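You operate a simulated robot arm through the tools that you are given. There is no shell and no other tool. Be economical: measure what you need, move in short steps, check, and stop when the job is done.

The job below is to be done with a simulated robot arm. You get a single attempt, and the scene is never put back.

JOB
Rinse the blue lens from the bath till the gauge shows green.
Fine: sink it in the rinse tank; water off, bath and rinse baskets up at the end.

Only the result counts: the job must be done as asked and must still hold three seconds after the hand-in. Knocking over, shifting, dropping, spilling or breaking anything else fails it.

ROBOT AND FRAMES
A 7-joint arm with a two-finger parallel gripper, fixed in place. Base frame: the origin is at the foot of the arm, x ahead of it, y to its left, z up; the work surface is at about z = 0.002. Readings come in m, degrees, newtons and seconds.
With the tool pointing down near the work surface it reaches from about 0.24 to 0.62 m from the base axis. Its first joint turns from -66.0 to 66.0 degrees. Payload 2.6 kg.
The tool frame sits at the grasp point between the pads (the TCP): z along the fingers, y along the line on which they close. The tips reach 0.03 m beyond it. The gripper opens to 0.094 m. The fingers are 0.028 m wide and 0.01 m thick; the gripper's body (0.05 by 0.096 m) begins 0.055 m behind the TCP.
Orientation is that of the tool frame in the base frame, as a unit quaternion [x, y, z, w]. With the fingers straight down and closing along the base's y, the tool's x points along the base's -x, its y along +y and its z along -z.

CONTROLS
- The arm moves only by the tool nudge_tool. Its argument "increments" is a list of rows, each a list of 3 entries, a list of its own where there are three numbers: the shift along the tool's x, y, z in units of 200 mm (1.0 is 200 mm), then the turn, a rotation vector about the tool's x, y, z in units of 90 degrees (1.0 is 90 degrees), then the finger opening in m, from 0 to 0.094. In form: [[[x, y, z], [rx, ry, rz], fingers], ...]. A call has 1 to 20 rows; each row is the pose to reach, as a shift and turn from the pose commanded when the call began, along the tool's axes at that moment. A call with a number of a shift or a turn outside -1 to 1 is refused whole. A row lasts 0.2 s, in which the tool goes at most 0.05 m and 8.6 degrees; a call with a longer step from one row to the next is refused whole, and so is a gripper value outside its range. A pose out of reach is approached as far as the arm can. The call stops where the force on the tool passes 90 N (or 10 N more than at its start, if that is more) or the arm is blocked; 0.2 s more then pass. Each finger travels about 0.072 m/s and halts on what it meets, pressing with about 21 N; the grip force reading is that of the motor and also rises with nothing between the fingers. The clock runs only during rows and for 0.2 s after the last one: add rows that repeat a pose to give the fingers time. The reply holds the time, the measured pose of the TCP, the force on the tool along the base axes, the opening and the grip force, in the units named above and with some noise.
- Cameras (640 x 400 px; columns grow to the right, rows downward): "scene" is fixed at [0.0334, 0.4396, 0.5634]; the picture's right is [-0.76, -0.65, 0.00], its down [-0.43, 0.50, -0.75] and it looks along [0.49, -0.57, -0.66] (base axes); focal length 315 px, centre (320, 200). "wrist" rides on the gripper at [-0.037, 0, -0.058] in the tool frame; the picture's right is [0.00, -1.00, 0.00], its down [0.97, 0.00, -0.24] and it looks along [0.24, 0.00, 0.97] (tool axes); focal length 218 px, centre (320, 200).
- capture(camera): a new picture of that camera. The clock stands still meanwhile.
- locate(camera, pixels): for up to 12 pixels [column, row] of the newest picture of that camera ("zoom" is the newest enlarged one), the place [x, y, z] in the base frame of the surface seen there, good to about 0.002 m, but the place of the scene camera against the robot may be out by one fixed shift of up to 0.012 m in any direction. The clock stands still meanwhile.
- inspect(camera, box): a new picture of the part [left, top, right, bottom] of that camera's present view, enlarged. The clock stands still meanwhile.
- hand_in(): hands the job in; it is judged then, once.

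Keep the steps short. Do not move on a guess: measure, check each grasp and each placing, and mend mistakes. In all there are 80 turns and 34 pictures (those below and enlarged ones count). Leave the gripper open and the arm clear of the work at the hand-in unless told otherwise, and finish with a single line.

The tools are called after ">>>" by a JSON object that holds its "name" and its "arguments". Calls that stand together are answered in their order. nudge_tool: Moves the arm, as the interface text tells. Its arguments: {"type":"object","properties":{"increments":{"type":"array"}},"required":["increments"]} The other tools are called the same way: capture (camera) takes a picture; locate (camera, pixels) gives the place of the surface under pixels of a picture; inspect (camera, box) takes an enlarged picture of a part of a camera's view; hand_in () hands the job in.

At the start:

```text
time_s: 0.0
ee_pos: [0.3621, 0.1173, 0.3081]
tool_rot: [0.0, 1.0, 0.0, 0.0]
ft_force: [0.0, 0.4, 0.0]
gripper_width: 0.0939
grip_force: 0.0
```

scene: 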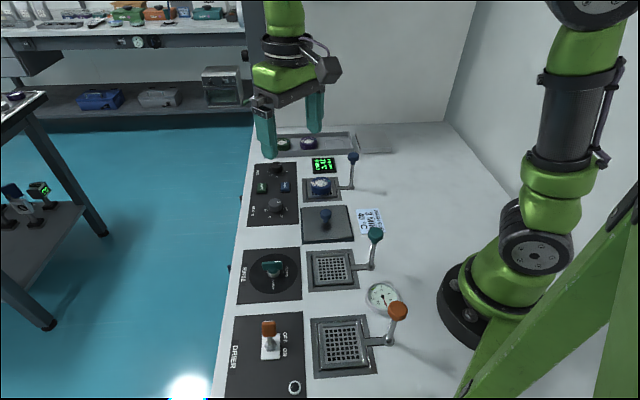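
wrist: 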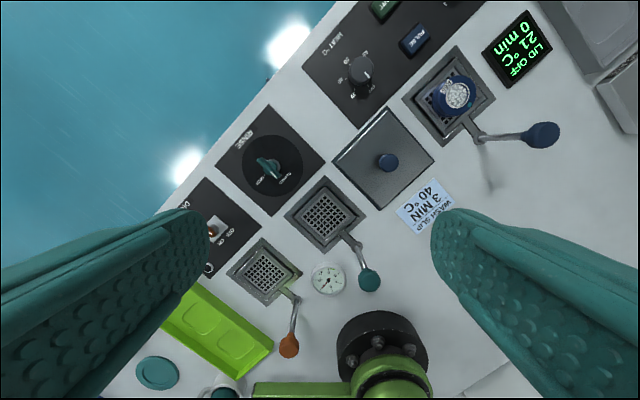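

I see three basket stations: a wash bath with a blue handle, a rinse with a teal one and a drier with an orange one. There is also a rinse knob and a gauge. I'll enlarge the views to read them.

>>> {"name": "inspect", "arguments": {"camera": "scene", "box": [230, 120, 410, 232]}}

>>> {"name": "inspect", "arguments": {"camera": "scene", "box": [220, 220, 440, 358]}}

>>> {"name": "inspect", "arguments": {"camera": "wrist", "box": [150, 60, 450, 380]}}

```text
3.56 times, centred on (320, 176) of scene
```

zoom: 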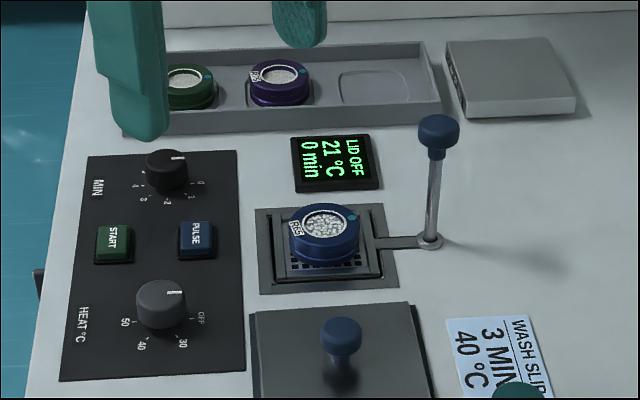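

```text
2.90 times, centred on (330, 289) of scene
```

zoom: 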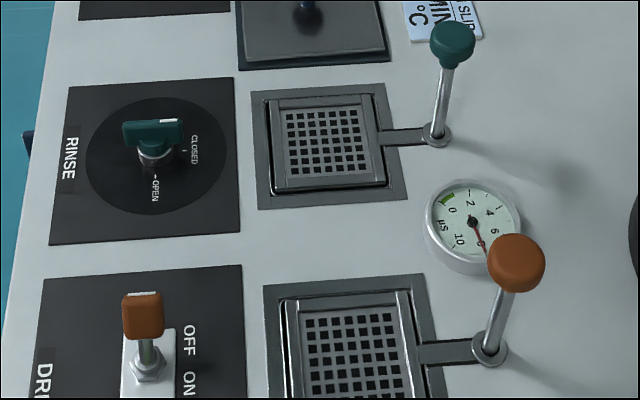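

```text
1.25 times, centred on (300, 220) of wrist
```

zoom: 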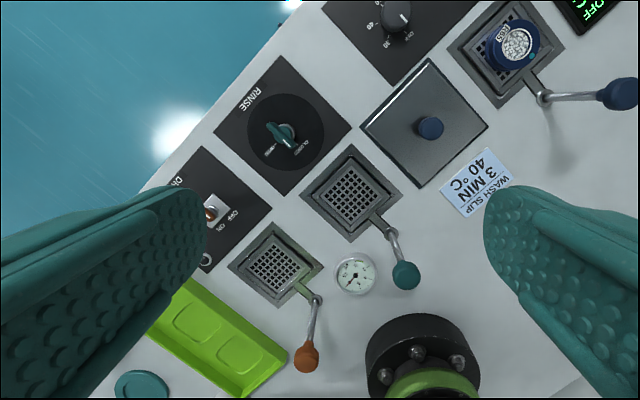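

Everything is readable: gauge at about 8 µS, valve closed, baskets apparently up. Next I measure the key points in the current wrist zoom and the wrist picture.

>>> {"name": "locate", "arguments": {"camera": "wrist", "pixels": [[455, 97], [445, 75], [418, 100], [542, 134], [478, 137], [325, 215], [291, 213], [360, 208], [369, 281], [357, 243], [267, 167], [388, 162]]}}

>>> {"name": "locate", "arguments": {"camera": "zoom", "pixels": [[280, 122], [300, 140], [290, 150], [253, 135], [350, 197], [405, 275], [510, 45], [487, 75], [355, 275], [275, 270], [306, 357], [392, 155]]}}

>>> {"name": "locate", "arguments": {"camera": "scene", "pixels": [[320, 182], [353, 157], [376, 235], [272, 266], [335, 268], [382, 296], [311, 185], [341, 192], [351, 188], [372, 267], [327, 215], [398, 311]]}}

```text
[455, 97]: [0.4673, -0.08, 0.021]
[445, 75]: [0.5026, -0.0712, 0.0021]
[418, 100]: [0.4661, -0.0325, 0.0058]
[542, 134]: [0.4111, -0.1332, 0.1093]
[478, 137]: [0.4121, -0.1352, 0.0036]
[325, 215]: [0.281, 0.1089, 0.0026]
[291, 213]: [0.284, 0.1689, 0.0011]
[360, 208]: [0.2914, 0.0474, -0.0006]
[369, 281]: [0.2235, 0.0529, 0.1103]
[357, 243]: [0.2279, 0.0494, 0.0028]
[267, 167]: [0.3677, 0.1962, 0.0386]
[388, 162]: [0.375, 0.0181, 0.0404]
```

```text
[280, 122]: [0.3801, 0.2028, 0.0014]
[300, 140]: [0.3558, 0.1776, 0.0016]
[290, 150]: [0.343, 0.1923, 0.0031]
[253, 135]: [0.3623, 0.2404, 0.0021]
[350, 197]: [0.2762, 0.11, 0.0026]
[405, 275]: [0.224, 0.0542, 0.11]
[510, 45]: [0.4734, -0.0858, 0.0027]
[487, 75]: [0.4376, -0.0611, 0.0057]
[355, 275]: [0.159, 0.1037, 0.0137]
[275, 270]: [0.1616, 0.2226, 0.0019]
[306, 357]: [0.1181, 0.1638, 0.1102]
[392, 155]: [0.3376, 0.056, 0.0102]
```

```text
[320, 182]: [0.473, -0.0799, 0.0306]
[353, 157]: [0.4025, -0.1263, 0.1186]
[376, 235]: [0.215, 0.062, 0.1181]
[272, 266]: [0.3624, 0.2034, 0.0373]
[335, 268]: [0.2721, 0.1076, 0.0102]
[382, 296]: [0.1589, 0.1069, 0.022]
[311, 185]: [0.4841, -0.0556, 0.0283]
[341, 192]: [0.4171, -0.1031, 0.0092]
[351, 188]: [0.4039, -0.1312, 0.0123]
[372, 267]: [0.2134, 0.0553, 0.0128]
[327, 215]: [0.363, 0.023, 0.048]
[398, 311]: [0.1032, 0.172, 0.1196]
```

The scene camera reads off by about (-0.009, +0.008, +0.008) against the wrist camera. The lens is near (0.475, -0.085, 0.021). I go above it, staying over the knob height, to look from the wrist.

>>> {"name": "nudge_tool", "arguments": {"increments": [[[-0.08, -0.14, 0.1], [0, 0, 0], 0.094], [[-0.16, -0.28, 0.2], [0, 0, 0], 0.094], [[-0.24, -0.43, 0.3], [0, 0, 0], 0.094], [[-0.32, -0.57, 0.4], [0, 0, 0], 0.094], [[-0.4, -0.71, 0.5], [0, 0, 0], 0.094], [[-0.48, -0.85, 0.6], [0, 0, 0], 0.094], [[-0.565, -1.0, 0.72], [0, 0, 0], 0.094], [[-0.565, -1.0, 0.72], [0, 0, 0], 0.094]]}}

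>>> {"name": "capture", "arguments": {"camera": "wrist"}}

```text
time_s: 1.8
ee_pos: [0.4777, -0.0815, 0.1637]
tool_rot: [-0.001, 1.0, 0.0, 0.0]
ft_force: [-0.5, 0.8, 0.4]
gripper_width: 0.0942
grip_force: 0.1
```

```text
28 pictures are left
```

wrist: 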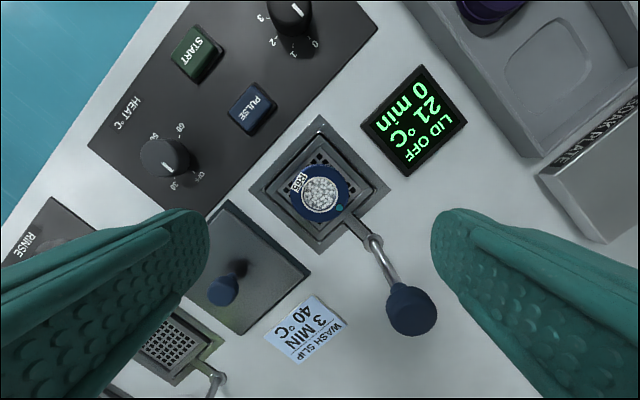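

The lens is centred near (320,194). I measure its top, edges and the basket rails.

>>> {"name": "locate", "arguments": {"camera": "wrist", "pixels": [[320, 196], [296, 210], [346, 192], [318, 168], [327, 224], [320, 115], [250, 188], [388, 190], [318, 252], [410, 300], [375, 243], [318, 155]]}}

>>> {"name": "inspect", "arguments": {"camera": "wrist", "box": [240, 105, 440, 340]}}

```text
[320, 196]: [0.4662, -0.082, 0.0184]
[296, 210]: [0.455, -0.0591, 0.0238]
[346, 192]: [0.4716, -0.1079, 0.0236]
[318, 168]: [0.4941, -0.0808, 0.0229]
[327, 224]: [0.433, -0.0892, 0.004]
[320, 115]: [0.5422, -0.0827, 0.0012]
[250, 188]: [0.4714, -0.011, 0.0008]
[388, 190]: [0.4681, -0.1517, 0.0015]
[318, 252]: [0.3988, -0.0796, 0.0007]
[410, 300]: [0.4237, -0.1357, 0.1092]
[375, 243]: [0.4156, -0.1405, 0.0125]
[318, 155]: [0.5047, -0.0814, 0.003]
```

```text
1.70 times, centred on (340, 222) of wrist
```

zoom: 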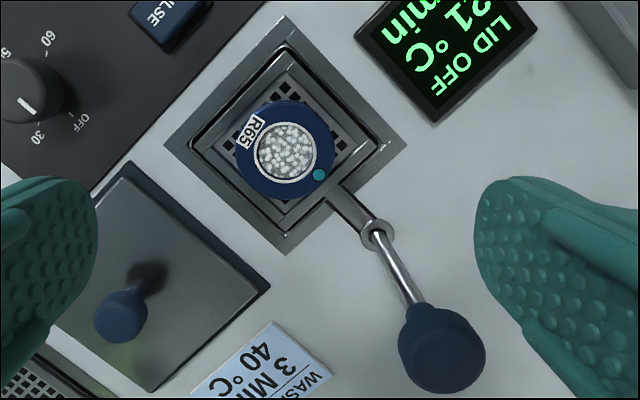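

The lens centre is (0.469, -0.0815), about 52 mm across, top at about 0.024, lying on the basket floor. The fingers clear the knob without turning. I descend around it in short steps, with the tips stopping about 10 mm above the table.

>>> {"name": "nudge_tool", "arguments": {"increments": [[[0.03, 0, 0.15], [0, 0, 0], 0.094], [[0.035, 0, 0.3], [0, 0, 0], 0.094], [[0.035, 0, 0.42], [0, 0, 0], 0.094], [[0.035, 0, 0.5], [0, 0, 0], 0.094], [[0.035, 0, 0.5], [0, 0, 0], 0.094]]}}

>>> {"name": "capture", "arguments": {"camera": "wrist"}}

```text
time_s: 3.0
ee_pos: [0.4685, -0.0814, 0.0644]
tool_rot: [0.0, 1.0, 0.0, 0.001]
ft_force: [0.1, -0.6, -1.1]
gripper_width: 0.0941
grip_force: 0.1
```

```text
26 pictures are left
```

wrist: 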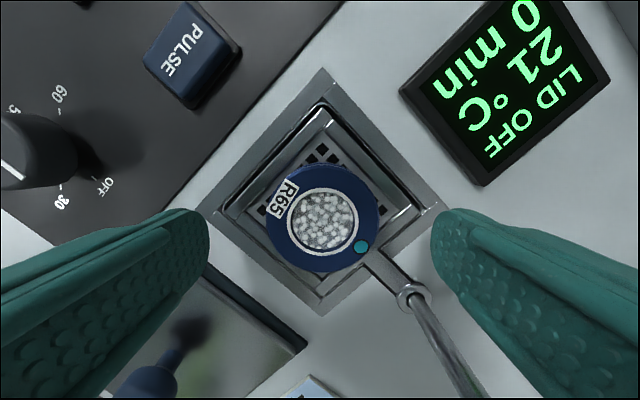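

I'm centred. I check the rail heights along the finger path before going lower.

>>> {"name": "locate", "arguments": {"camera": "wrist", "pixels": [[425, 207], [410, 210], [392, 205], [215, 210], [240, 210], [255, 210], [328, 115], [365, 140], [378, 212], [266, 212], [268, 232], [380, 220]]}}

```text
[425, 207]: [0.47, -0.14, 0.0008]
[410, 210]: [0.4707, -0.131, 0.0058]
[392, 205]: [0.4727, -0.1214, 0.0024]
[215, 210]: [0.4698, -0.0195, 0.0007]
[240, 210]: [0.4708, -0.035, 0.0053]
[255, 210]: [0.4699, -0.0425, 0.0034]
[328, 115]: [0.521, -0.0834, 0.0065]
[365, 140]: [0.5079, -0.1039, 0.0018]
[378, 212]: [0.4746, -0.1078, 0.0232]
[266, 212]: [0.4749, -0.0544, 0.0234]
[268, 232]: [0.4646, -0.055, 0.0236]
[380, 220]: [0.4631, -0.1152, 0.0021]
```

The rails top out at about 0.0065 and the lens at 0.0235, so TCP z = 0.040 clears them. I go down and close on the lens.

>>> {"name": "nudge_tool", "arguments": {"increments": [[[0, 0, 0.06], [0, 0, 0], 0.094], [[0, 0, 0.122], [0, 0, 0], 0.094], [[0, 0, 0.122], [0, 0, 0], 0.094], [[0, 0, 0.122], [0, 0, 0], 0.07], [[0, 0, 0.122], [0, 0, 0], 0.055], [[0, 0, 0.122], [0, 0, 0], 0.04], [[0, 0, 0.122], [0, 0, 0], 0.03], [[0, 0, 0.122], [0, 0, 0], 0.03], [[0, 0, 0.122], [0, 0, 0], 0.03]]}}

```text
time_s: 5.0
ee_pos: [0.4686, -0.0799, 0.0382]
tool_rot: [0.0, 1.0, -0.001, 0.0]
ft_force: [-0.7, -0.5, 0.0]
gripper_width: 0.0532
grip_force: 21.3
```

Gripped (width 0.053, 21 N). I lift straight up clear of the knob, then slide left, staying behind the rinse station so I can see it past the held lens.

>>> {"name": "nudge_tool", "arguments": {"increments": [[[0, 0, -0.1], [0, 0, 0], 0.03], [[0, 0, -0.25], [0, 0, 0], 0.03], [[0, 0, -0.42], [0, 0, 0], 0.03], [[0, 0, -0.6], [0, 0, 0], 0.03], [[0, 0, -0.78], [0, 0, 0], 0.03], [[0, 0.15, -0.8], [0, 0, 0], 0.03], [[0, 0.32, -0.8], [0, 0, 0], 0.03], [[0, 0.49, -0.8], [0, 0, 0], 0.03], [[0, 0.66, -0.8], [0, 0, 0], 0.03], [[0, 0.82, -0.8], [0, 0, 0], 0.03], [[0, 0.95, -0.8], [0, 0, 0], 0.03], [[0, 0.95, -0.8], [0, 0, 0], 0.03]]}}

>>> {"name": "capture", "arguments": {"camera": "wrist"}}

>>> {"name": "capture", "arguments": {"camera": "scene"}}

```text
time_s: 7.6
ee_pos: [0.468, 0.1083, 0.199]
tool_rot: [0.001, 1.0, 0.0, 0.0]
ft_force: [-0.1, 0.6, -0.7]
gripper_width: 0.0532
grip_force: 21.0
```

```text
25 pictures are left
```

wrist: 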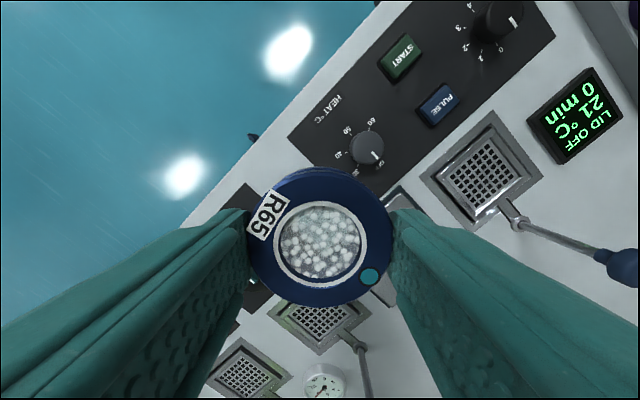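

```text
24 pictures are left
```

scene: 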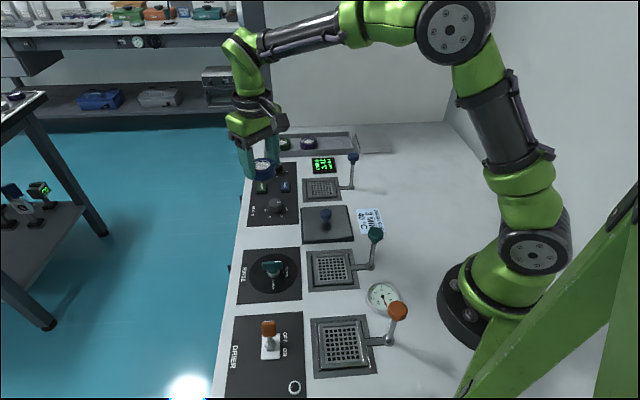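

The rinse frame corners visible in the wrist view are right (371,315), bottom (322,355) and left (268,318). I measure those and cross-check in the scene picture against the bath frame.

>>> {"name": "locate", "arguments": {"camera": "wrist", "pixels": [[370, 315], [322, 354], [269, 317], [320, 325], [300, 320], [340, 320], [357, 343], [488, 168]]}}

>>> {"name": "locate", "arguments": {"camera": "scene", "pixels": [[307, 252], [353, 249], [360, 286], [308, 291], [302, 180], [338, 177], [342, 198], [303, 202], [332, 268], [322, 189]]}}

```text
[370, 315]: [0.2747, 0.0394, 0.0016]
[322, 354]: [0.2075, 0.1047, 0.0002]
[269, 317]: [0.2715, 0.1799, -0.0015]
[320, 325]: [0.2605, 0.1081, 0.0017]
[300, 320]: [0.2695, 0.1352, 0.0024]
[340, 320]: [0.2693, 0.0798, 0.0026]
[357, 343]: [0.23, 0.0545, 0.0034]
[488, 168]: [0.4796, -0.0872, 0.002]
```

```text
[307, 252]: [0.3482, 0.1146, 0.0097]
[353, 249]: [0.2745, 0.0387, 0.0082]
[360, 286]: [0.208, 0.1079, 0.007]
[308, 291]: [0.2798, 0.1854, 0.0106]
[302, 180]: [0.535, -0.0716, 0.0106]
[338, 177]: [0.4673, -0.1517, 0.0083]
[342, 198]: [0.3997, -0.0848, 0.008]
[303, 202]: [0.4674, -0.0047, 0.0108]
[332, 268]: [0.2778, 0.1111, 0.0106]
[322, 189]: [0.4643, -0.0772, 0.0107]
```

The two sources agree on a rinse basket centre of about (0.279, 0.109). I move above it, still higher than the teal knob, and look again.

>>> {"name": "nudge_tool", "arguments": {"increments": [[[0.15, 0, 0], [0, 0, 0], 0.03], [[0.32, 0, 0.02], [0, 0, 0], 0.03], [[0.49, 0, 0.06], [0, 0, 0], 0.03], [[0.66, 0, 0.1], [0, 0, 0], 0.03], [[0.82, 0, 0.14], [0, 0, 0], 0.03], [[0.94, 0.005, 0.17], [0, 0, 0], 0.03], [[0.94, 0.005, 0.17], [0, 0, 0], 0.03]]}}

>>> {"name": "capture", "arguments": {"camera": "wrist"}}

```text
time_s: 9.2
ee_pos: [0.2815, 0.1072, 0.167]
tool_rot: [0.0, 1.0, 0.0, 0.001]
ft_force: [-0.6, -0.6, -0.4]
gripper_width: 0.0532
grip_force: 21.2
```

```text
23 pictures are left
```

wrist: 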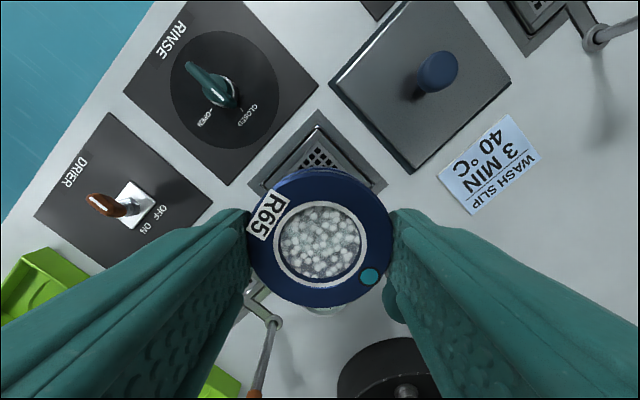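

The approach is clear. I lower to about z = 0.075 and check the alignment against the visible frame corners.

>>> {"name": "nudge_tool", "arguments": {"increments": [[[0, 0, 0.12], [0, 0, 0], 0.03], [[0, 0, 0.26], [0, 0, 0], 0.03], [[0, 0, 0.38], [0, 0, 0], 0.03], [[0, 0, 0.46], [0, 0, 0], 0.03], [[0, 0, 0.46], [0, 0, 0], 0.03]]}}

>>> {"name": "capture", "arguments": {"camera": "wrist"}}

>>> {"name": "inspect", "arguments": {"camera": "scene", "box": [270, 220, 420, 314]}}

```text
time_s: 10.4
ee_pos: [0.2802, 0.1083, 0.0753]
tool_rot: [0.001, 1.0, 0.0, 0.001]
ft_force: [0.1, 0.3, -0.7]
gripper_width: 0.0532
grip_force: 20.9
```

```text
22 pictures are left
```

wrist: 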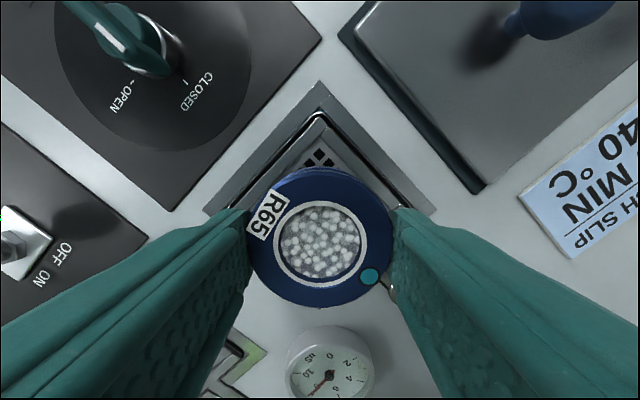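

```text
4.26 times, centred on (345, 267) of scene
```

zoom: 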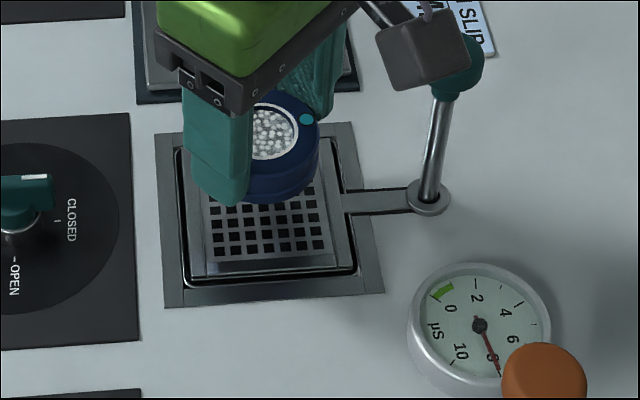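

The lens hangs over the basket. I measure the frame corners to fine-centre it.

>>> {"name": "locate", "arguments": {"camera": "wrist", "pixels": [[320, 82], [206, 210], [433, 212], [317, 116], [270, 152], [375, 152], [262, 140], [384, 150], [320, 168], [248, 240], [391, 240]]}}

```text
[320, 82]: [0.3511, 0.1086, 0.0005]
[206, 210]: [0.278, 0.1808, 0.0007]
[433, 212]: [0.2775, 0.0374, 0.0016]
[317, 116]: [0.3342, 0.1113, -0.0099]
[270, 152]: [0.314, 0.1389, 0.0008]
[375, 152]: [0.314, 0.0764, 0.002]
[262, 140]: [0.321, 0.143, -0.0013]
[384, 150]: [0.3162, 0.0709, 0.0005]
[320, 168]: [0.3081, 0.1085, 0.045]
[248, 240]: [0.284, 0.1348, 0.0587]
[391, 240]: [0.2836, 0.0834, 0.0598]
```

The rinse centre is (0.279, 0.109) and the lens is within 1–2 mm of it. I lower to the same height as at the pickup, then open slowly.

>>> {"name": "nudge_tool", "arguments": {"increments": [[[0.004, 0, 0.06], [0, 0, 0], 0.03], [[0.006, 0, 0.12], [0, 0, 0], 0.03], [[0.006, 0, 0.166], [0, 0, 0], 0.03], [[0.006, 0, 0.166], [0, 0, 0], 0.03], [[0.006, 0, 0.166], [0, 0, 0], 0.055], [[0.006, 0, 0.166], [0, 0, 0], 0.07], [[0.006, 0, 0.166], [0, 0, 0], 0.09], [[0.006, 0, 0.166], [0, 0, 0], 0.09], [[0.006, 0, 0.166], [0, 0, 0], 0.09]]}}

```text
time_s: 12.4
ee_pos: [0.2786, 0.1101, 0.042]
tool_rot: [0.0, 1.0, 0.0, 0.0]
ft_force: [0.3, -0.1, -0.1]
gripper_width: 0.0899
grip_force: 0.0
```

Released. I rise straight up and look at how the lens sits.

>>> {"name": "nudge_tool", "arguments": {"increments": [[[0, 0, -0.1], [0, 0, 0], 0.09], [[0, 0, -0.25], [0, 0, 0], 0.09], [[0, 0, -0.42], [0, 0, 0], 0.09], [[0, 0, -0.6], [0, 0, 0], 0.09], [[0, 0, -0.75], [0, 0, 0], 0.09], [[-0.1, 0, -0.75], [0, 0, 0], 0.09], [[-0.1, 0, -0.75], [0, 0, 0], 0.09]]}}

>>> {"name": "capture", "arguments": {"camera": "wrist"}}

```text
time_s: 14.0
ee_pos: [0.3003, 0.1098, 0.1921]
tool_rot: [0.0, 1.0, 0.0, 0.0]
ft_force: [-0.1, -0.2, -0.2]
gripper_width: 0.0902
grip_force: 0.0
```

```text
20 pictures are left
```

wrist: 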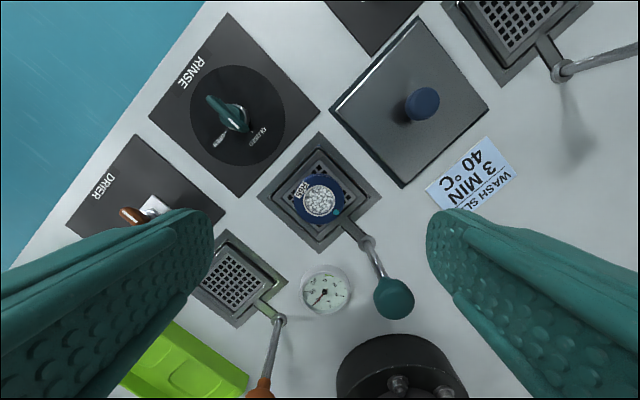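

The lens is seated squarely in the rinse basket. I measure the teal knob (394,298) and the valve handle (225,112).

>>> {"name": "locate", "arguments": {"camera": "wrist", "pixels": [[394, 298], [380, 295], [408, 295], [394, 283], [394, 312], [367, 242], [207, 98], [243, 128], [232, 118], [220, 108], [237, 115], [240, 95]]}}

>>> {"name": "inspect", "arguments": {"camera": "wrist", "box": [170, 60, 310, 170]}}

```text
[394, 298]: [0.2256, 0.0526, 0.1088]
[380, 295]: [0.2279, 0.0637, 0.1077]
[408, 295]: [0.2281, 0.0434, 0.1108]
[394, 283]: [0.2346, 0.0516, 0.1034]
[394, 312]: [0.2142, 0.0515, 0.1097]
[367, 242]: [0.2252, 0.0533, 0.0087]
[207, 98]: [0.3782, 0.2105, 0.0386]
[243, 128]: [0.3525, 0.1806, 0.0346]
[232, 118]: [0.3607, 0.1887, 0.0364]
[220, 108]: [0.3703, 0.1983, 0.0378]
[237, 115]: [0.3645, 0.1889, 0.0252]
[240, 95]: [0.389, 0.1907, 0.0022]
```

```text
3.64 times, centred on (240, 115) of wrist
```

zoom: 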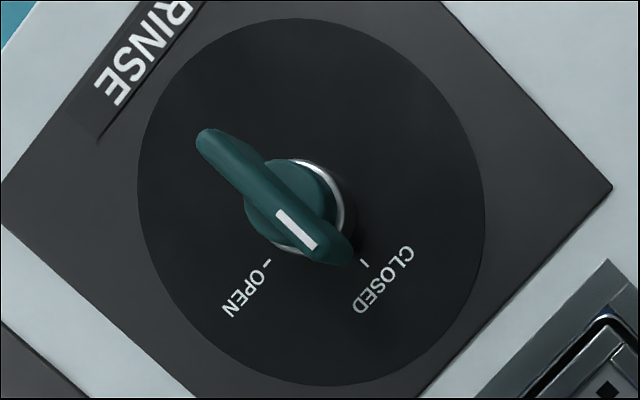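

The teal knob is centred at (0.225, 0.053) with its top near z = 0.111. The valve handle points to CLOSED, and OPEN is a quarter turn clockwise from above. I sink the basket first: close the fingers and hover over the teal knob.

>>> {"name": "nudge_tool", "arguments": {"increments": [[[0.09, -0.07, 0], [0, 0, 0], 0.06], [[0.19, -0.14, 0], [0, 0, 0], 0.03], [[0.28, -0.21, 0], [0, 0, 0], 0.0], [[0.372, -0.284, 0], [0, 0, 0], 0.0], [[0.372, -0.284, 0.06], [0, 0, 0], 0.0], [[0.372, -0.284, 0.12], [0, 0, 0], 0.0], [[0.372, -0.284, 0.12], [0, 0, 0], 0.0]]}}

>>> {"name": "inspect", "arguments": {"camera": "scene", "box": [280, 190, 440, 290]}}

```text
time_s: 15.6
ee_pos: [0.2267, 0.0525, 0.1674]
tool_rot: [0.001, 1.0, -0.001, 0.0]
ft_force: [-0.9, 0.3, -0.8]
gripper_width: 0.0001
grip_force: 21.0
```

```text
4.00 times, centred on (360, 240) of scene
```

zoom: 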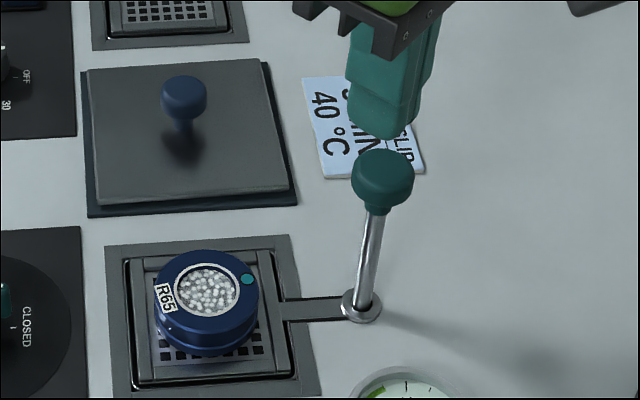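

The fingertips are right above the teal knob. I press down in small steps and watch the force.

>>> {"name": "nudge_tool", "arguments": {"increments": [[[0, 0, 0.06], [0, 0, 0], 0.0], [[0, 0, 0.12], [0, 0, 0], 0.0], [[0, 0, 0.16], [0, 0, 0], 0.0], [[0, 0, 0.2], [0, 0, 0], 0.0], [[0, 0, 0.24], [0, 0, 0], 0.0], [[0, 0, 0.24], [0, 0, 0], 0.0]]}}

>>> {"name": "inspect", "arguments": {"camera": "scene", "box": [280, 190, 440, 290]}}

```text
time_s: 17.0
ee_pos: [0.2254, 0.0528, 0.1178]
tool_rot: [0.0, 1.0, -0.001, 0.0]
ft_force: [0.3, -0.6, 0.5]
gripper_width: 0.0
grip_force: 21.1
```

```text
4.00 times, centred on (360, 240) of scene
```

zoom: 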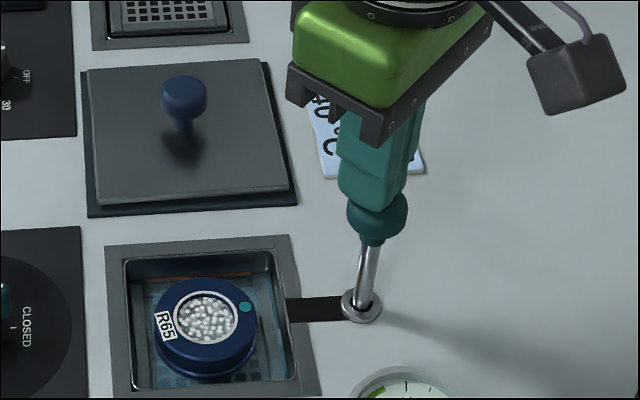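

The basket is sinking with little resistance. I continue down until it stops.

>>> {"name": "nudge_tool", "arguments": {"increments": [[[0, 0, 0.04], [0, 0, 0], 0.0], [[0, 0, 0.08], [0, 0, 0], 0.0], [[0, 0, 0.12], [0, 0, 0], 0.0], [[0, 0, 0.16], [0, 0, 0], 0.0], [[0, 0, 0.16], [0, 0, 0], 0.0]]}}

>>> {"name": "inspect", "arguments": {"camera": "scene", "box": [280, 190, 440, 290]}}

```text
time_s: 18.2
ee_pos: [0.2247, 0.052, 0.0869]
tool_rot: [0.0, 1.0, 0.0, 0.0]
ft_force: [-0.3, -0.1, 0.3]
gripper_width: 0.0
grip_force: 20.8
```

```text
4.00 times, centred on (360, 240) of scene
```

zoom: 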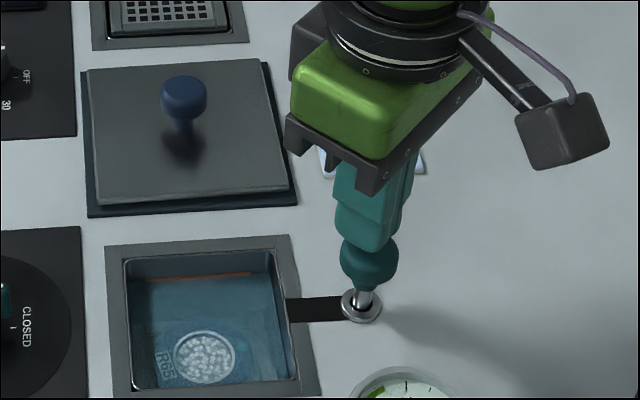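

The lens is under water. I push a little more to find the bottom stop.

>>> {"name": "nudge_tool", "arguments": {"increments": [[[0, 0, 0.04], [0, 0, 0], 0.0], [[0, 0, 0.07], [0, 0, 0], 0.0], [[0, 0, 0.09], [0, 0, 0], 0.0], [[0, 0, 0.09], [0, 0, 0], 0.0]]}}

```text
time_s: 18.7
ee_pos: [0.2255, 0.0517, 0.0805]
tool_rot: [0.001, 1.0, 0.001, 0.0]
ft_force: [-4.4, -2.7, 15.0]
gripper_width: 0.0
grip_force: 20.7
stopped in row 2: the force on the tool passed its limit (the readings are from after the stop); the commanded pose is now the measured one
```

That's the bottom stop; the knob has about 60 mm of travel. I rise, move over the valve, turn the tool 45° so the fingers straddle the bar, and confirm the basket stays down.

>>> {"name": "nudge_tool", "arguments": {"increments": [[[0, 0, -0.15], [0, 0, 0], 0.0], [[0, 0, -0.35], [0, 0, 0], 0.0], [[-0.11, 0.12, -0.4], [0, 0, -0.083], 0.01], [[-0.23, 0.24, -0.4], [0, 0, -0.166], 0.03], [[-0.35, 0.36, -0.4], [0, 0, -0.25], 0.05], [[-0.47, 0.48, -0.4], [0, 0, -0.333], 0.06], [[-0.59, 0.6, -0.4], [0, 0, -0.416], 0.06], [[-0.71, 0.724, -0.4], [0, 0, -0.5], 0.06], [[-0.71, 0.724, -0.4], [0, 0, -0.5], 0.06]]}}

>>> {"name": "capture", "arguments": {"camera": "wrist"}}

>>> {"name": "capture", "arguments": {"camera": "scene"}}

```text
time_s: 20.7
ee_pos: [0.3657, 0.1971, 0.1572]
tool_rot: [-0.382, 0.924, 0.0, 0.0]
ft_force: [-0.1, 0.1, -0.1]
gripper_width: 0.0601
grip_force: 0.1
```

```text
15 pictures are left
```

wrist: 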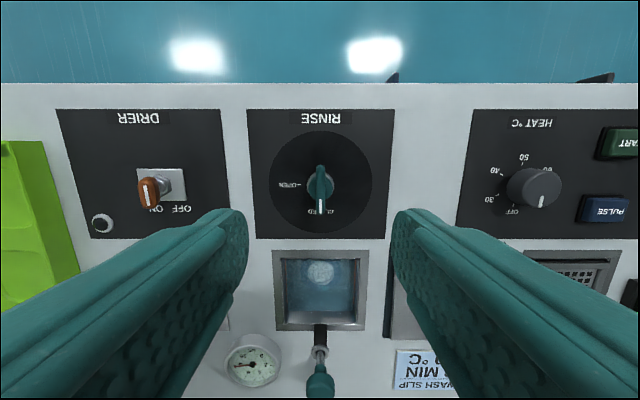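

```text
14 pictures are left
```

scene: 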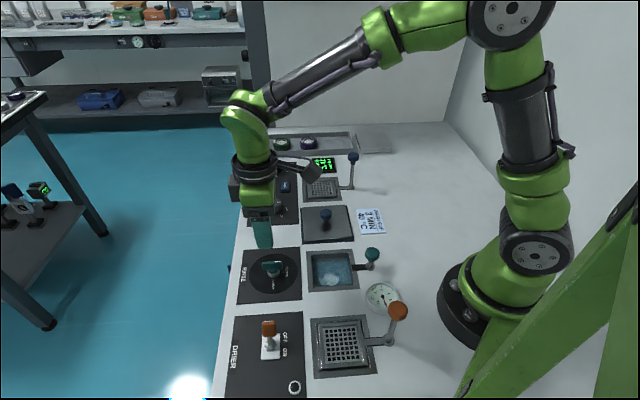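

The basket stays down. The valve bar lies vertically in the wrist view from (320,168) to (320,213). I measure it.

>>> {"name": "locate", "arguments": {"camera": "wrist", "pixels": [[320, 170], [320, 190], [320, 208], [312, 190], [329, 190], [321, 134], [321, 233], [270, 182], [372, 182]]}}

>>> {"name": "inspect", "arguments": {"camera": "wrist", "box": [260, 125, 380, 245]}}

```text
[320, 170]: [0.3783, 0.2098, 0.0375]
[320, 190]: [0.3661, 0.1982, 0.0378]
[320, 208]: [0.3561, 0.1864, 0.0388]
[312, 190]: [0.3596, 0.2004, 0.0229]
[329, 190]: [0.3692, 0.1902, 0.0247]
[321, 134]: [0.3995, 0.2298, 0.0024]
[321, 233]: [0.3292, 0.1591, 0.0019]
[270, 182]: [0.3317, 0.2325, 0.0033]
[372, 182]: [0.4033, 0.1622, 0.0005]
```

```text
3.33 times, centred on (320, 185) of wrist
```

zoom: 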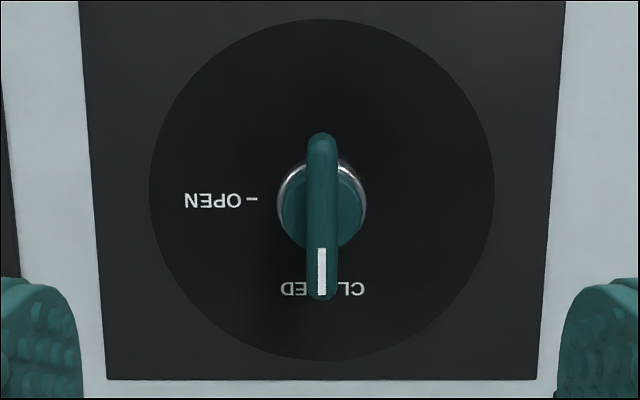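

The pivot is at about (0.3665, 0.1965), right under the tool, with the bar top at 0.038. I lower so the tips reach z ≈ 0.027 and close on the bar.

>>> {"name": "nudge_tool", "arguments": {"increments": [[[0, 0, 0.16], [0, 0, 0], 0.06], [[0, 0, 0.32], [0, 0, 0], 0.06], [[0, 0, 0.43], [0, 0, 0], 0.06], [[0, 0, 0.495], [0, 0, 0], 0.06], [[0, 0, 0.495], [0, 0, 0], 0.06], [[0, 0, 0.495], [0, 0, 0], 0.04], [[0, 0, 0.495], [0, 0, 0], 0.02], [[0, 0, 0.495], [0, 0, 0], 0.0], [[0, 0, 0.495], [0, 0, 0], 0.0]]}}

```text
time_s: 22.7
ee_pos: [0.366, 0.1953, 0.061]
tool_rot: [-0.381, 0.924, 0.0, -0.001]
ft_force: [3.6, -2.2, -3.0]
gripper_width: 0.0083
grip_force: 42.5
```

The bar is gripped (8.3 mm). I turn it a quarter turn clockwise from above.

>>> {"name": "nudge_tool", "arguments": {"increments": [[[0, 0, 0], [0, 0, 0.08], 0.0], [[0, 0, 0], [0, 0, 0.17], 0.0], [[0, 0, 0], [0, 0, 0.26], 0.0], [[0, 0, 0], [0, 0, 0.35], 0.0], [[0, 0, 0], [0, 0, 0.44], 0.0], [[0, 0, 0], [0, 0, 0.53], 0.0], [[0, 0, 0], [0, 0, 0.62], 0.0], [[0, 0, 0], [0, 0, 0.71], 0.0], [[0, 0, 0], [0, 0, 0.8], 0.0], [[0, 0, 0], [0, 0, 0.89], 0.0], [[0, 0, 0], [0, 0, 0.96], 0.0], [[0, 0, 0], [0, 0, 1.0], 0.0], [[0, 0, 0], [0, 0, 1.0], 0.0]]}}

>>> {"name": "inspect", "arguments": {"camera": "scene", "box": [230, 220, 430, 345]}}

```text
time_s: 25.5
ee_pos: [0.3656, 0.1971, 0.0603]
tool_rot: [0.383, 0.924, 0.0, 0.0]
ft_force: [-9.8, -1.0, 5.8]
gripper_width: 0.0082
grip_force: 41.9
```

```text
3.20 times, centred on (330, 282) of scene
```

zoom: 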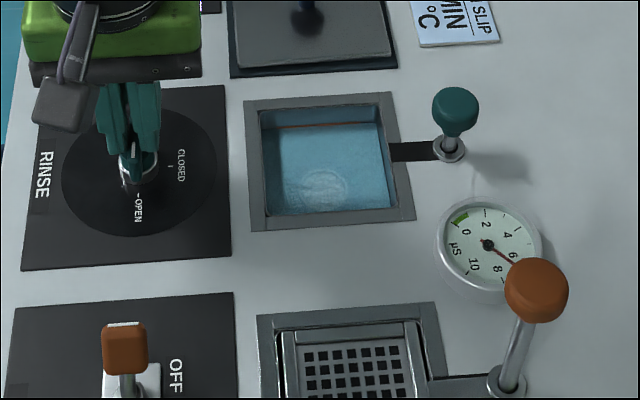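

The water is running and the needle is falling, now about 7. I hold still and wait.

>>> {"name": "nudge_tool", "arguments": {"increments": [[[0, 0, 0], [0, 0, 0], 0.0], [[0, 0, 0], [0, 0, 0], 0.0], [[0, 0, 0], [0, 0, 0], 0.0], [[0, 0, 0], [0, 0, 0], 0.0], [[0, 0, 0], [0, 0, 0], 0.0], [[0, 0, 0], [0, 0, 0], 0.0], [[0, 0, 0], [0, 0, 0], 0.0], [[0, 0, 0], [0, 0, 0], 0.0], [[0, 0, 0], [0, 0, 0], 0.0], [[0, 0, 0], [0, 0, 0], 0.0], [[0, 0, 0], [0, 0, 0], 0.0], [[0, 0, 0], [0, 0, 0], 0.0], [[0, 0, 0], [0, 0, 0], 0.0], [[0, 0, 0], [0, 0, 0], 0.0], [[0, 0, 0], [0, 0, 0], 0.0], [[0, 0, 0], [0, 0, 0], 0.0], [[0, 0, 0], [0, 0, 0], 0.0], [[0, 0, 0], [0, 0, 0], 0.0], [[0, 0, 0], [0, 0, 0], 0.0], [[0, 0, 0], [0, 0, 0], 0.0]]}}

>>> {"name": "nudge_tool", "arguments": {"increments": [[[0, 0, 0], [0, 0, 0], 0.0], [[0, 0, 0], [0, 0, 0], 0.0], [[0, 0, 0], [0, 0, 0], 0.0], [[0, 0, 0], [0, 0, 0], 0.0], [[0, 0, 0], [0, 0, 0], 0.0], [[0, 0, 0], [0, 0, 0], 0.0], [[0, 0, 0], [0, 0, 0], 0.0], [[0, 0, 0], [0, 0, 0], 0.0], [[0, 0, 0], [0, 0, 0], 0.0], [[0, 0, 0], [0, 0, 0], 0.0], [[0, 0, 0], [0, 0, 0], 0.0], [[0, 0, 0], [0, 0, 0], 0.0], [[0, 0, 0], [0, 0, 0], 0.0], [[0, 0, 0], [0, 0, 0], 0.0], [[0, 0, 0], [0, 0, 0], 0.0], [[0, 0, 0], [0, 0, 0], 0.0], [[0, 0, 0], [0, 0, 0], 0.0], [[0, 0, 0], [0, 0, 0], 0.0], [[0, 0, 0], [0, 0, 0], 0.0], [[0, 0, 0], [0, 0, 0], 0.0]]}}

>>> {"name": "inspect", "arguments": {"camera": "scene", "box": [230, 220, 430, 345]}}

```text
time_s: 29.7
ee_pos: [0.3663, 0.1967, 0.0607]
tool_rot: [0.384, 0.923, -0.001, -0.001]
ft_force: [-4.1, 7.5, 1.6]
gripper_width: 0.0083
grip_force: 42.1
```

```text
time_s: 33.9
ee_pos: [0.3675, 0.1966, 0.0603]
tool_rot: [0.383, 0.924, 0.0, 0.0]
ft_force: [-4.0, 11.3, 1.6]
gripper_width: 0.0085
grip_force: 42.8
```

```text
3.20 times, centred on (330, 282) of scene
```

zoom: 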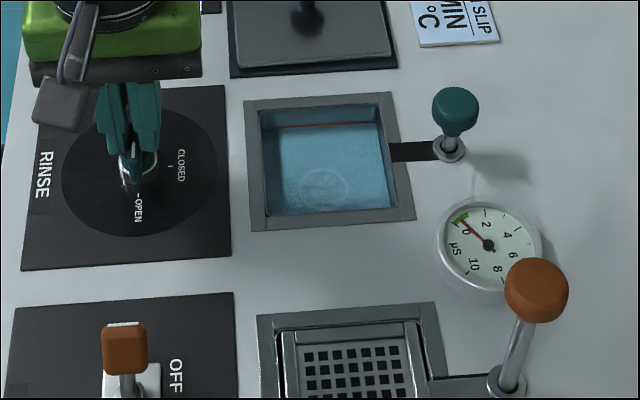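

The needle has reached the green arc. I enlarge the gauge to be sure.

>>> {"name": "inspect", "arguments": {"camera": "scene", "box": [362, 278, 402, 303]}}

```text
16.00 times, centred on (382, 290) of scene
```

zoom: 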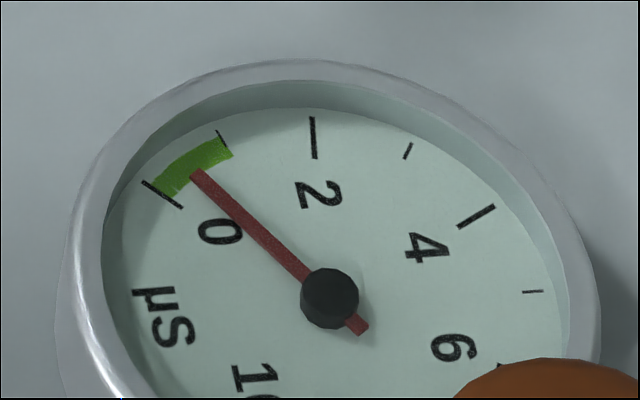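

The needle is well inside green, at about 0.5 µS. I turn the valve back a quarter turn to CLOSED.

>>> {"name": "nudge_tool", "arguments": {"increments": [[[0, 0, 0], [0, 0, -0.08], 0.0], [[0, 0, 0], [0, 0, -0.17], 0.0], [[0, 0, 0], [0, 0, -0.26], 0.0], [[0, 0, 0], [0, 0, -0.35], 0.0], [[0, 0, 0], [0, 0, -0.44], 0.0], [[0, 0, 0], [0, 0, -0.53], 0.0], [[0, 0, 0], [0, 0, -0.62], 0.0], [[0, 0, 0], [0, 0, -0.71], 0.0], [[0, 0, 0], [0, 0, -0.8], 0.0], [[0, 0, 0], [0, 0, -0.89], 0.0], [[0, 0, 0], [0, 0, -0.96], 0.0], [[0, 0, 0], [0, 0, -1.0], 0.0], [[0, 0, 0], [0, 0, -1.0], 0.0], [[0, 0, 0], [0, 0, -1.0], 0.03], [[0, 0, 0], [0, 0, -1.0], 0.06], [[0, 0, 0], [0, 0, -1.0], 0.06]]}}

>>> {"name": "nudge_tool", "arguments": {"increments": [[[0, 0, -0.15], [0, 0, 0], 0.06], [[0, 0, -0.3], [0, 0, 0], 0.06], [[0, 0, -0.45], [0, 0, 0], 0.06], [[0, 0, -0.5], [0, 0, 0], 0.06], [[0, 0, -0.5], [0, 0, 0], 0.06]]}}

>>> {"name": "capture", "arguments": {"camera": "wrist"}}

```text
time_s: 37.3
ee_pos: [0.3673, 0.1971, 0.0599]
tool_rot: [-0.383, 0.924, 0.0, -0.001]
ft_force: [0.7, 0.4, -0.1]
gripper_width: 0.0599
grip_force: 0.0
```

```text
time_s: 38.5
ee_pos: [0.3687, 0.1978, 0.1594]
tool_rot: [-0.382, 0.924, 0.0, -0.001]
ft_force: [-1.2, -0.4, -0.6]
gripper_width: 0.0598
grip_force: 0.0
```

```text
9 pictures are left
```

wrist: 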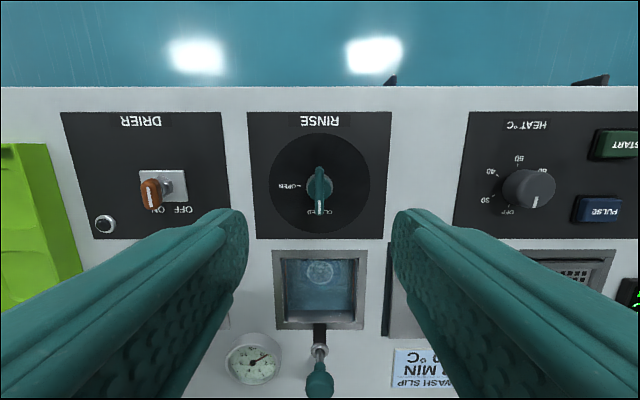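

The valve bar points to CLOSED again. Next I go back over the teal knob, un-turn the tool, open the fingers and measure the knob before gripping.

>>> {"name": "nudge_tool", "arguments": {"increments": [[[0.17, 0, 0], [0, 0, 0.083], 0.06], [[0.34, 0, 0], [0, 0, 0.166], 0.06], [[0.51, 0, 0], [0, 0, 0.25], 0.06], [[0.68, 0, 0], [0, 0, 0.333], 0.06], [[0.85, 0, 0], [0, 0, 0.416], 0.06], [[1.0, 0, 0], [0, 0, 0.5], 0.06], [[1.0, 0, 0], [0, 0, 0.5], 0.06]]}}

>>> {"name": "capture", "arguments": {"camera": "wrist"}}

```text
time_s: 40.1
ee_pos: [0.2277, 0.0559, 0.1599]
tool_rot: [0.002, 1.0, 0.0, -0.001]
ft_force: [-0.8, -0.7, -0.4]
gripper_width: 0.06
grip_force: 0.0
```

```text
8 pictures are left
```

wrist: 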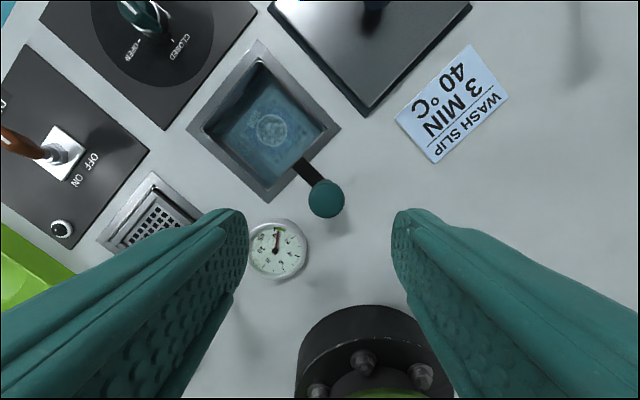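

The knob is at (326,198) and the gauge still reads green. I measure the knob.

>>> {"name": "locate", "arguments": {"camera": "wrist", "pixels": [[326, 198], [312, 198], [341, 198], [326, 184], [326, 213]]}}

```text
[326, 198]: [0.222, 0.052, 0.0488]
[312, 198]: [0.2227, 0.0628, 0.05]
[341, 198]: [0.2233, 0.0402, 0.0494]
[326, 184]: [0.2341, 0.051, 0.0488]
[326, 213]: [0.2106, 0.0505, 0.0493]
```

The knob centre is (0.2225, 0.0515), top at 0.05, about 25 mm wide. I lower with the fingers astride it, then close.

>>> {"name": "nudge_tool", "arguments": {"increments": [[[0.022, -0.02, 0.15], [0, 0, 0], 0.06], [[0.022, -0.02, 0.3], [0, 0, 0], 0.06], [[0.022, -0.02, 0.4], [0, 0, 0], 0.06], [[0.022, -0.02, 0.475], [0, 0, 0], 0.06], [[0.022, -0.02, 0.475], [0, 0, 0], 0.06], [[0.022, -0.02, 0.475], [0, 0, 0], 0.04], [[0.022, -0.02, 0.475], [0, 0, 0], 0.02], [[0.022, -0.02, 0.475], [0, 0, 0], 0.01], [[0.022, -0.02, 0.475], [0, 0, 0], 0.01]]}}

```text
time_s: 42.1
ee_pos: [0.2191, 0.0514, 0.0626]
tool_rot: [0.001, 1.0, -0.001, 0.0]
ft_force: [0.9, -9.7, -4.2]
gripper_width: 0.0289
grip_force: 45.3
```

Gripped at 29 mm. I pull up slowly over the 60 mm travel.

>>> {"name": "nudge_tool", "arguments": {"increments": [[[0, 0, -0.04], [0, 0, 0], 0.01], [[0, 0, -0.08], [0, 0, 0], 0.01], [[0, 0, -0.12], [0, 0, 0], 0.01], [[0, 0, -0.16], [0, 0, 0], 0.01], [[0, 0, -0.2], [0, 0, 0], 0.01], [[0, 0, -0.24], [0, 0, 0], 0.01], [[0, 0, -0.27], [0, 0, 0], 0.01], [[0, 0, -0.295], [0, 0, 0], 0.01], [[0, 0, -0.305], [0, 0, 0], 0.01], [[0, 0, -0.305], [0, 0, 0], 0.01]]}}

>>> {"name": "inspect", "arguments": {"camera": "scene", "box": [230, 200, 430, 325]}}

```text
time_s: 44.3
ee_pos: [0.22, 0.0503, 0.126]
tool_rot: [0.0, 1.0, -0.001, -0.002]
ft_force: [5.6, 1.6, -37.5]
gripper_width: 0.0287
grip_force: 45.1
```

```text
3.20 times, centred on (330, 262) of scene
```

zoom: 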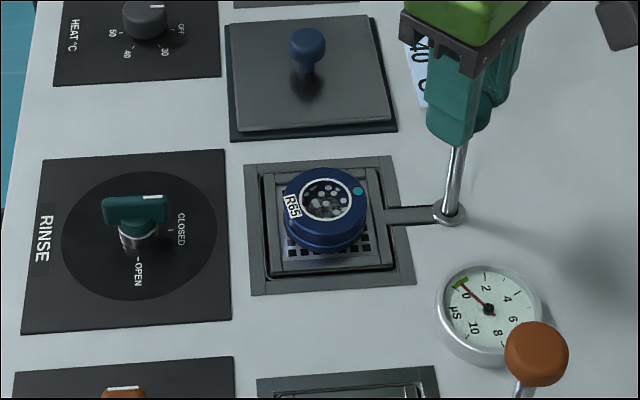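

The basket is up at its top stop with the lens in it, and the gauge is green. I ease off by 1 mm, open, rise clear and move back.

>>> {"name": "nudge_tool", "arguments": {"increments": [[[0, 0, 0.005], [0, 0, 0], 0.01], [[0, 0, 0.005], [0, 0, 0], 0.03], [[0, 0, 0.005], [0, 0, 0], 0.05], [[0, 0, 0.005], [0, 0, 0], 0.07], [[0, 0, 0.005], [0, 0, 0], 0.07], [[0, 0, -0.15], [0, 0, 0], 0.07], [[0, 0, -0.35], [0, 0, 0], 0.08], [[0, 0, -0.55], [0, 0, 0], 0.09], [[-0.2, 0, -0.65], [0, 0, 0], 0.09], [[-0.4, 0, -0.7], [0, 0, 0], 0.09], [[-0.5, 0, -0.7], [0, 0, 0], 0.09], [[-0.5, 0, -0.7], [0, 0, 0], 0.09]]}}

>>> {"name": "nudge_tool", "arguments": {"increments": [[[0, 0, 0], [0, 0, 0], 0.09], [[0, 0, 0], [0, 0, 0], 0.09], [[0, 0, 0], [0, 0, 0], 0.09], [[0, 0, 0], [0, 0, 0], 0.09], [[0, 0, 0], [0, 0, 0], 0.09], [[0, 0, 0], [0, 0, 0], 0.09], [[0, 0, 0], [0, 0, 0], 0.09], [[0, 0, 0], [0, 0, 0], 0.09], [[0, 0, 0], [0, 0, 0], 0.09], [[0, 0, 0], [0, 0, 0], 0.09]]}}

>>> {"name": "inspect", "arguments": {"camera": "scene", "box": [230, 130, 430, 325]}}

>>> {"name": "inspect", "arguments": {"camera": "scene", "box": [362, 278, 402, 303]}}

```text
time_s: 46.9
ee_pos: [0.3227, 0.0531, 0.2649]
tool_rot: [0.001, 1.0, 0.0, -0.001]
ft_force: [0.0, 0.3, 0.3]
gripper_width: 0.0901
grip_force: 0.0
```

```text
time_s: 49.1
ee_pos: [0.3226, 0.0537, 0.2647]
tool_rot: [0.0, 1.0, 0.0, -0.001]
ft_force: [0.3, 0.3, 0.1]
gripper_width: 0.0902
grip_force: 0.0
```

```text
2.05 times, centred on (330, 228) of scene
```

zoom: 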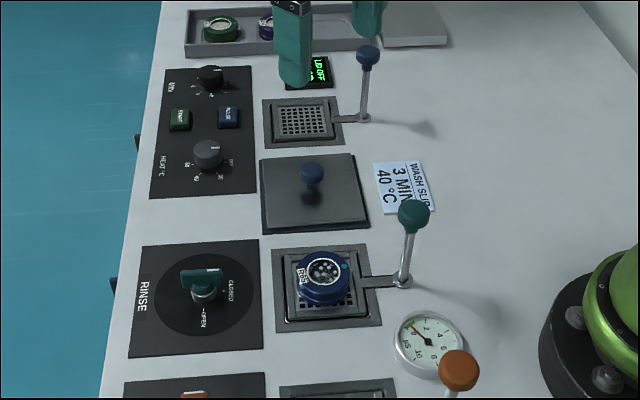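

```text
16.00 times, centred on (382, 290) of scene
```

zoom: 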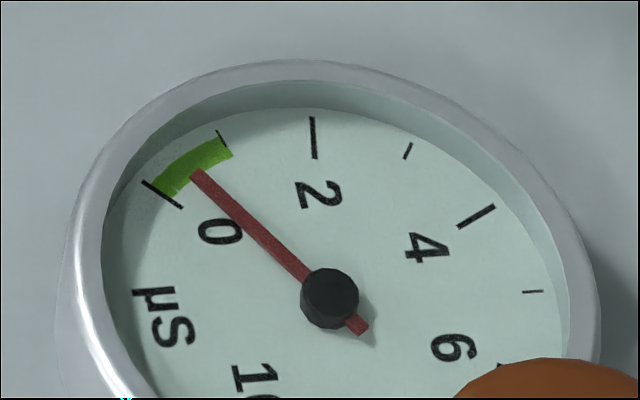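

Two seconds after release the gauge is steady in green and the valve is closed. Both baskets are up, the lens sits in the rinse basket, and the arm is clear with the gripper open. I hand in.

>>> {"name": "hand_in", "arguments": {}}

```text
The job is handed in.
```

The blue lens is rinsed: the gauge reads green at about 0.5 µS, the water is off, the bath and rinse baskets are up, and the lens sits in the rinse basket.
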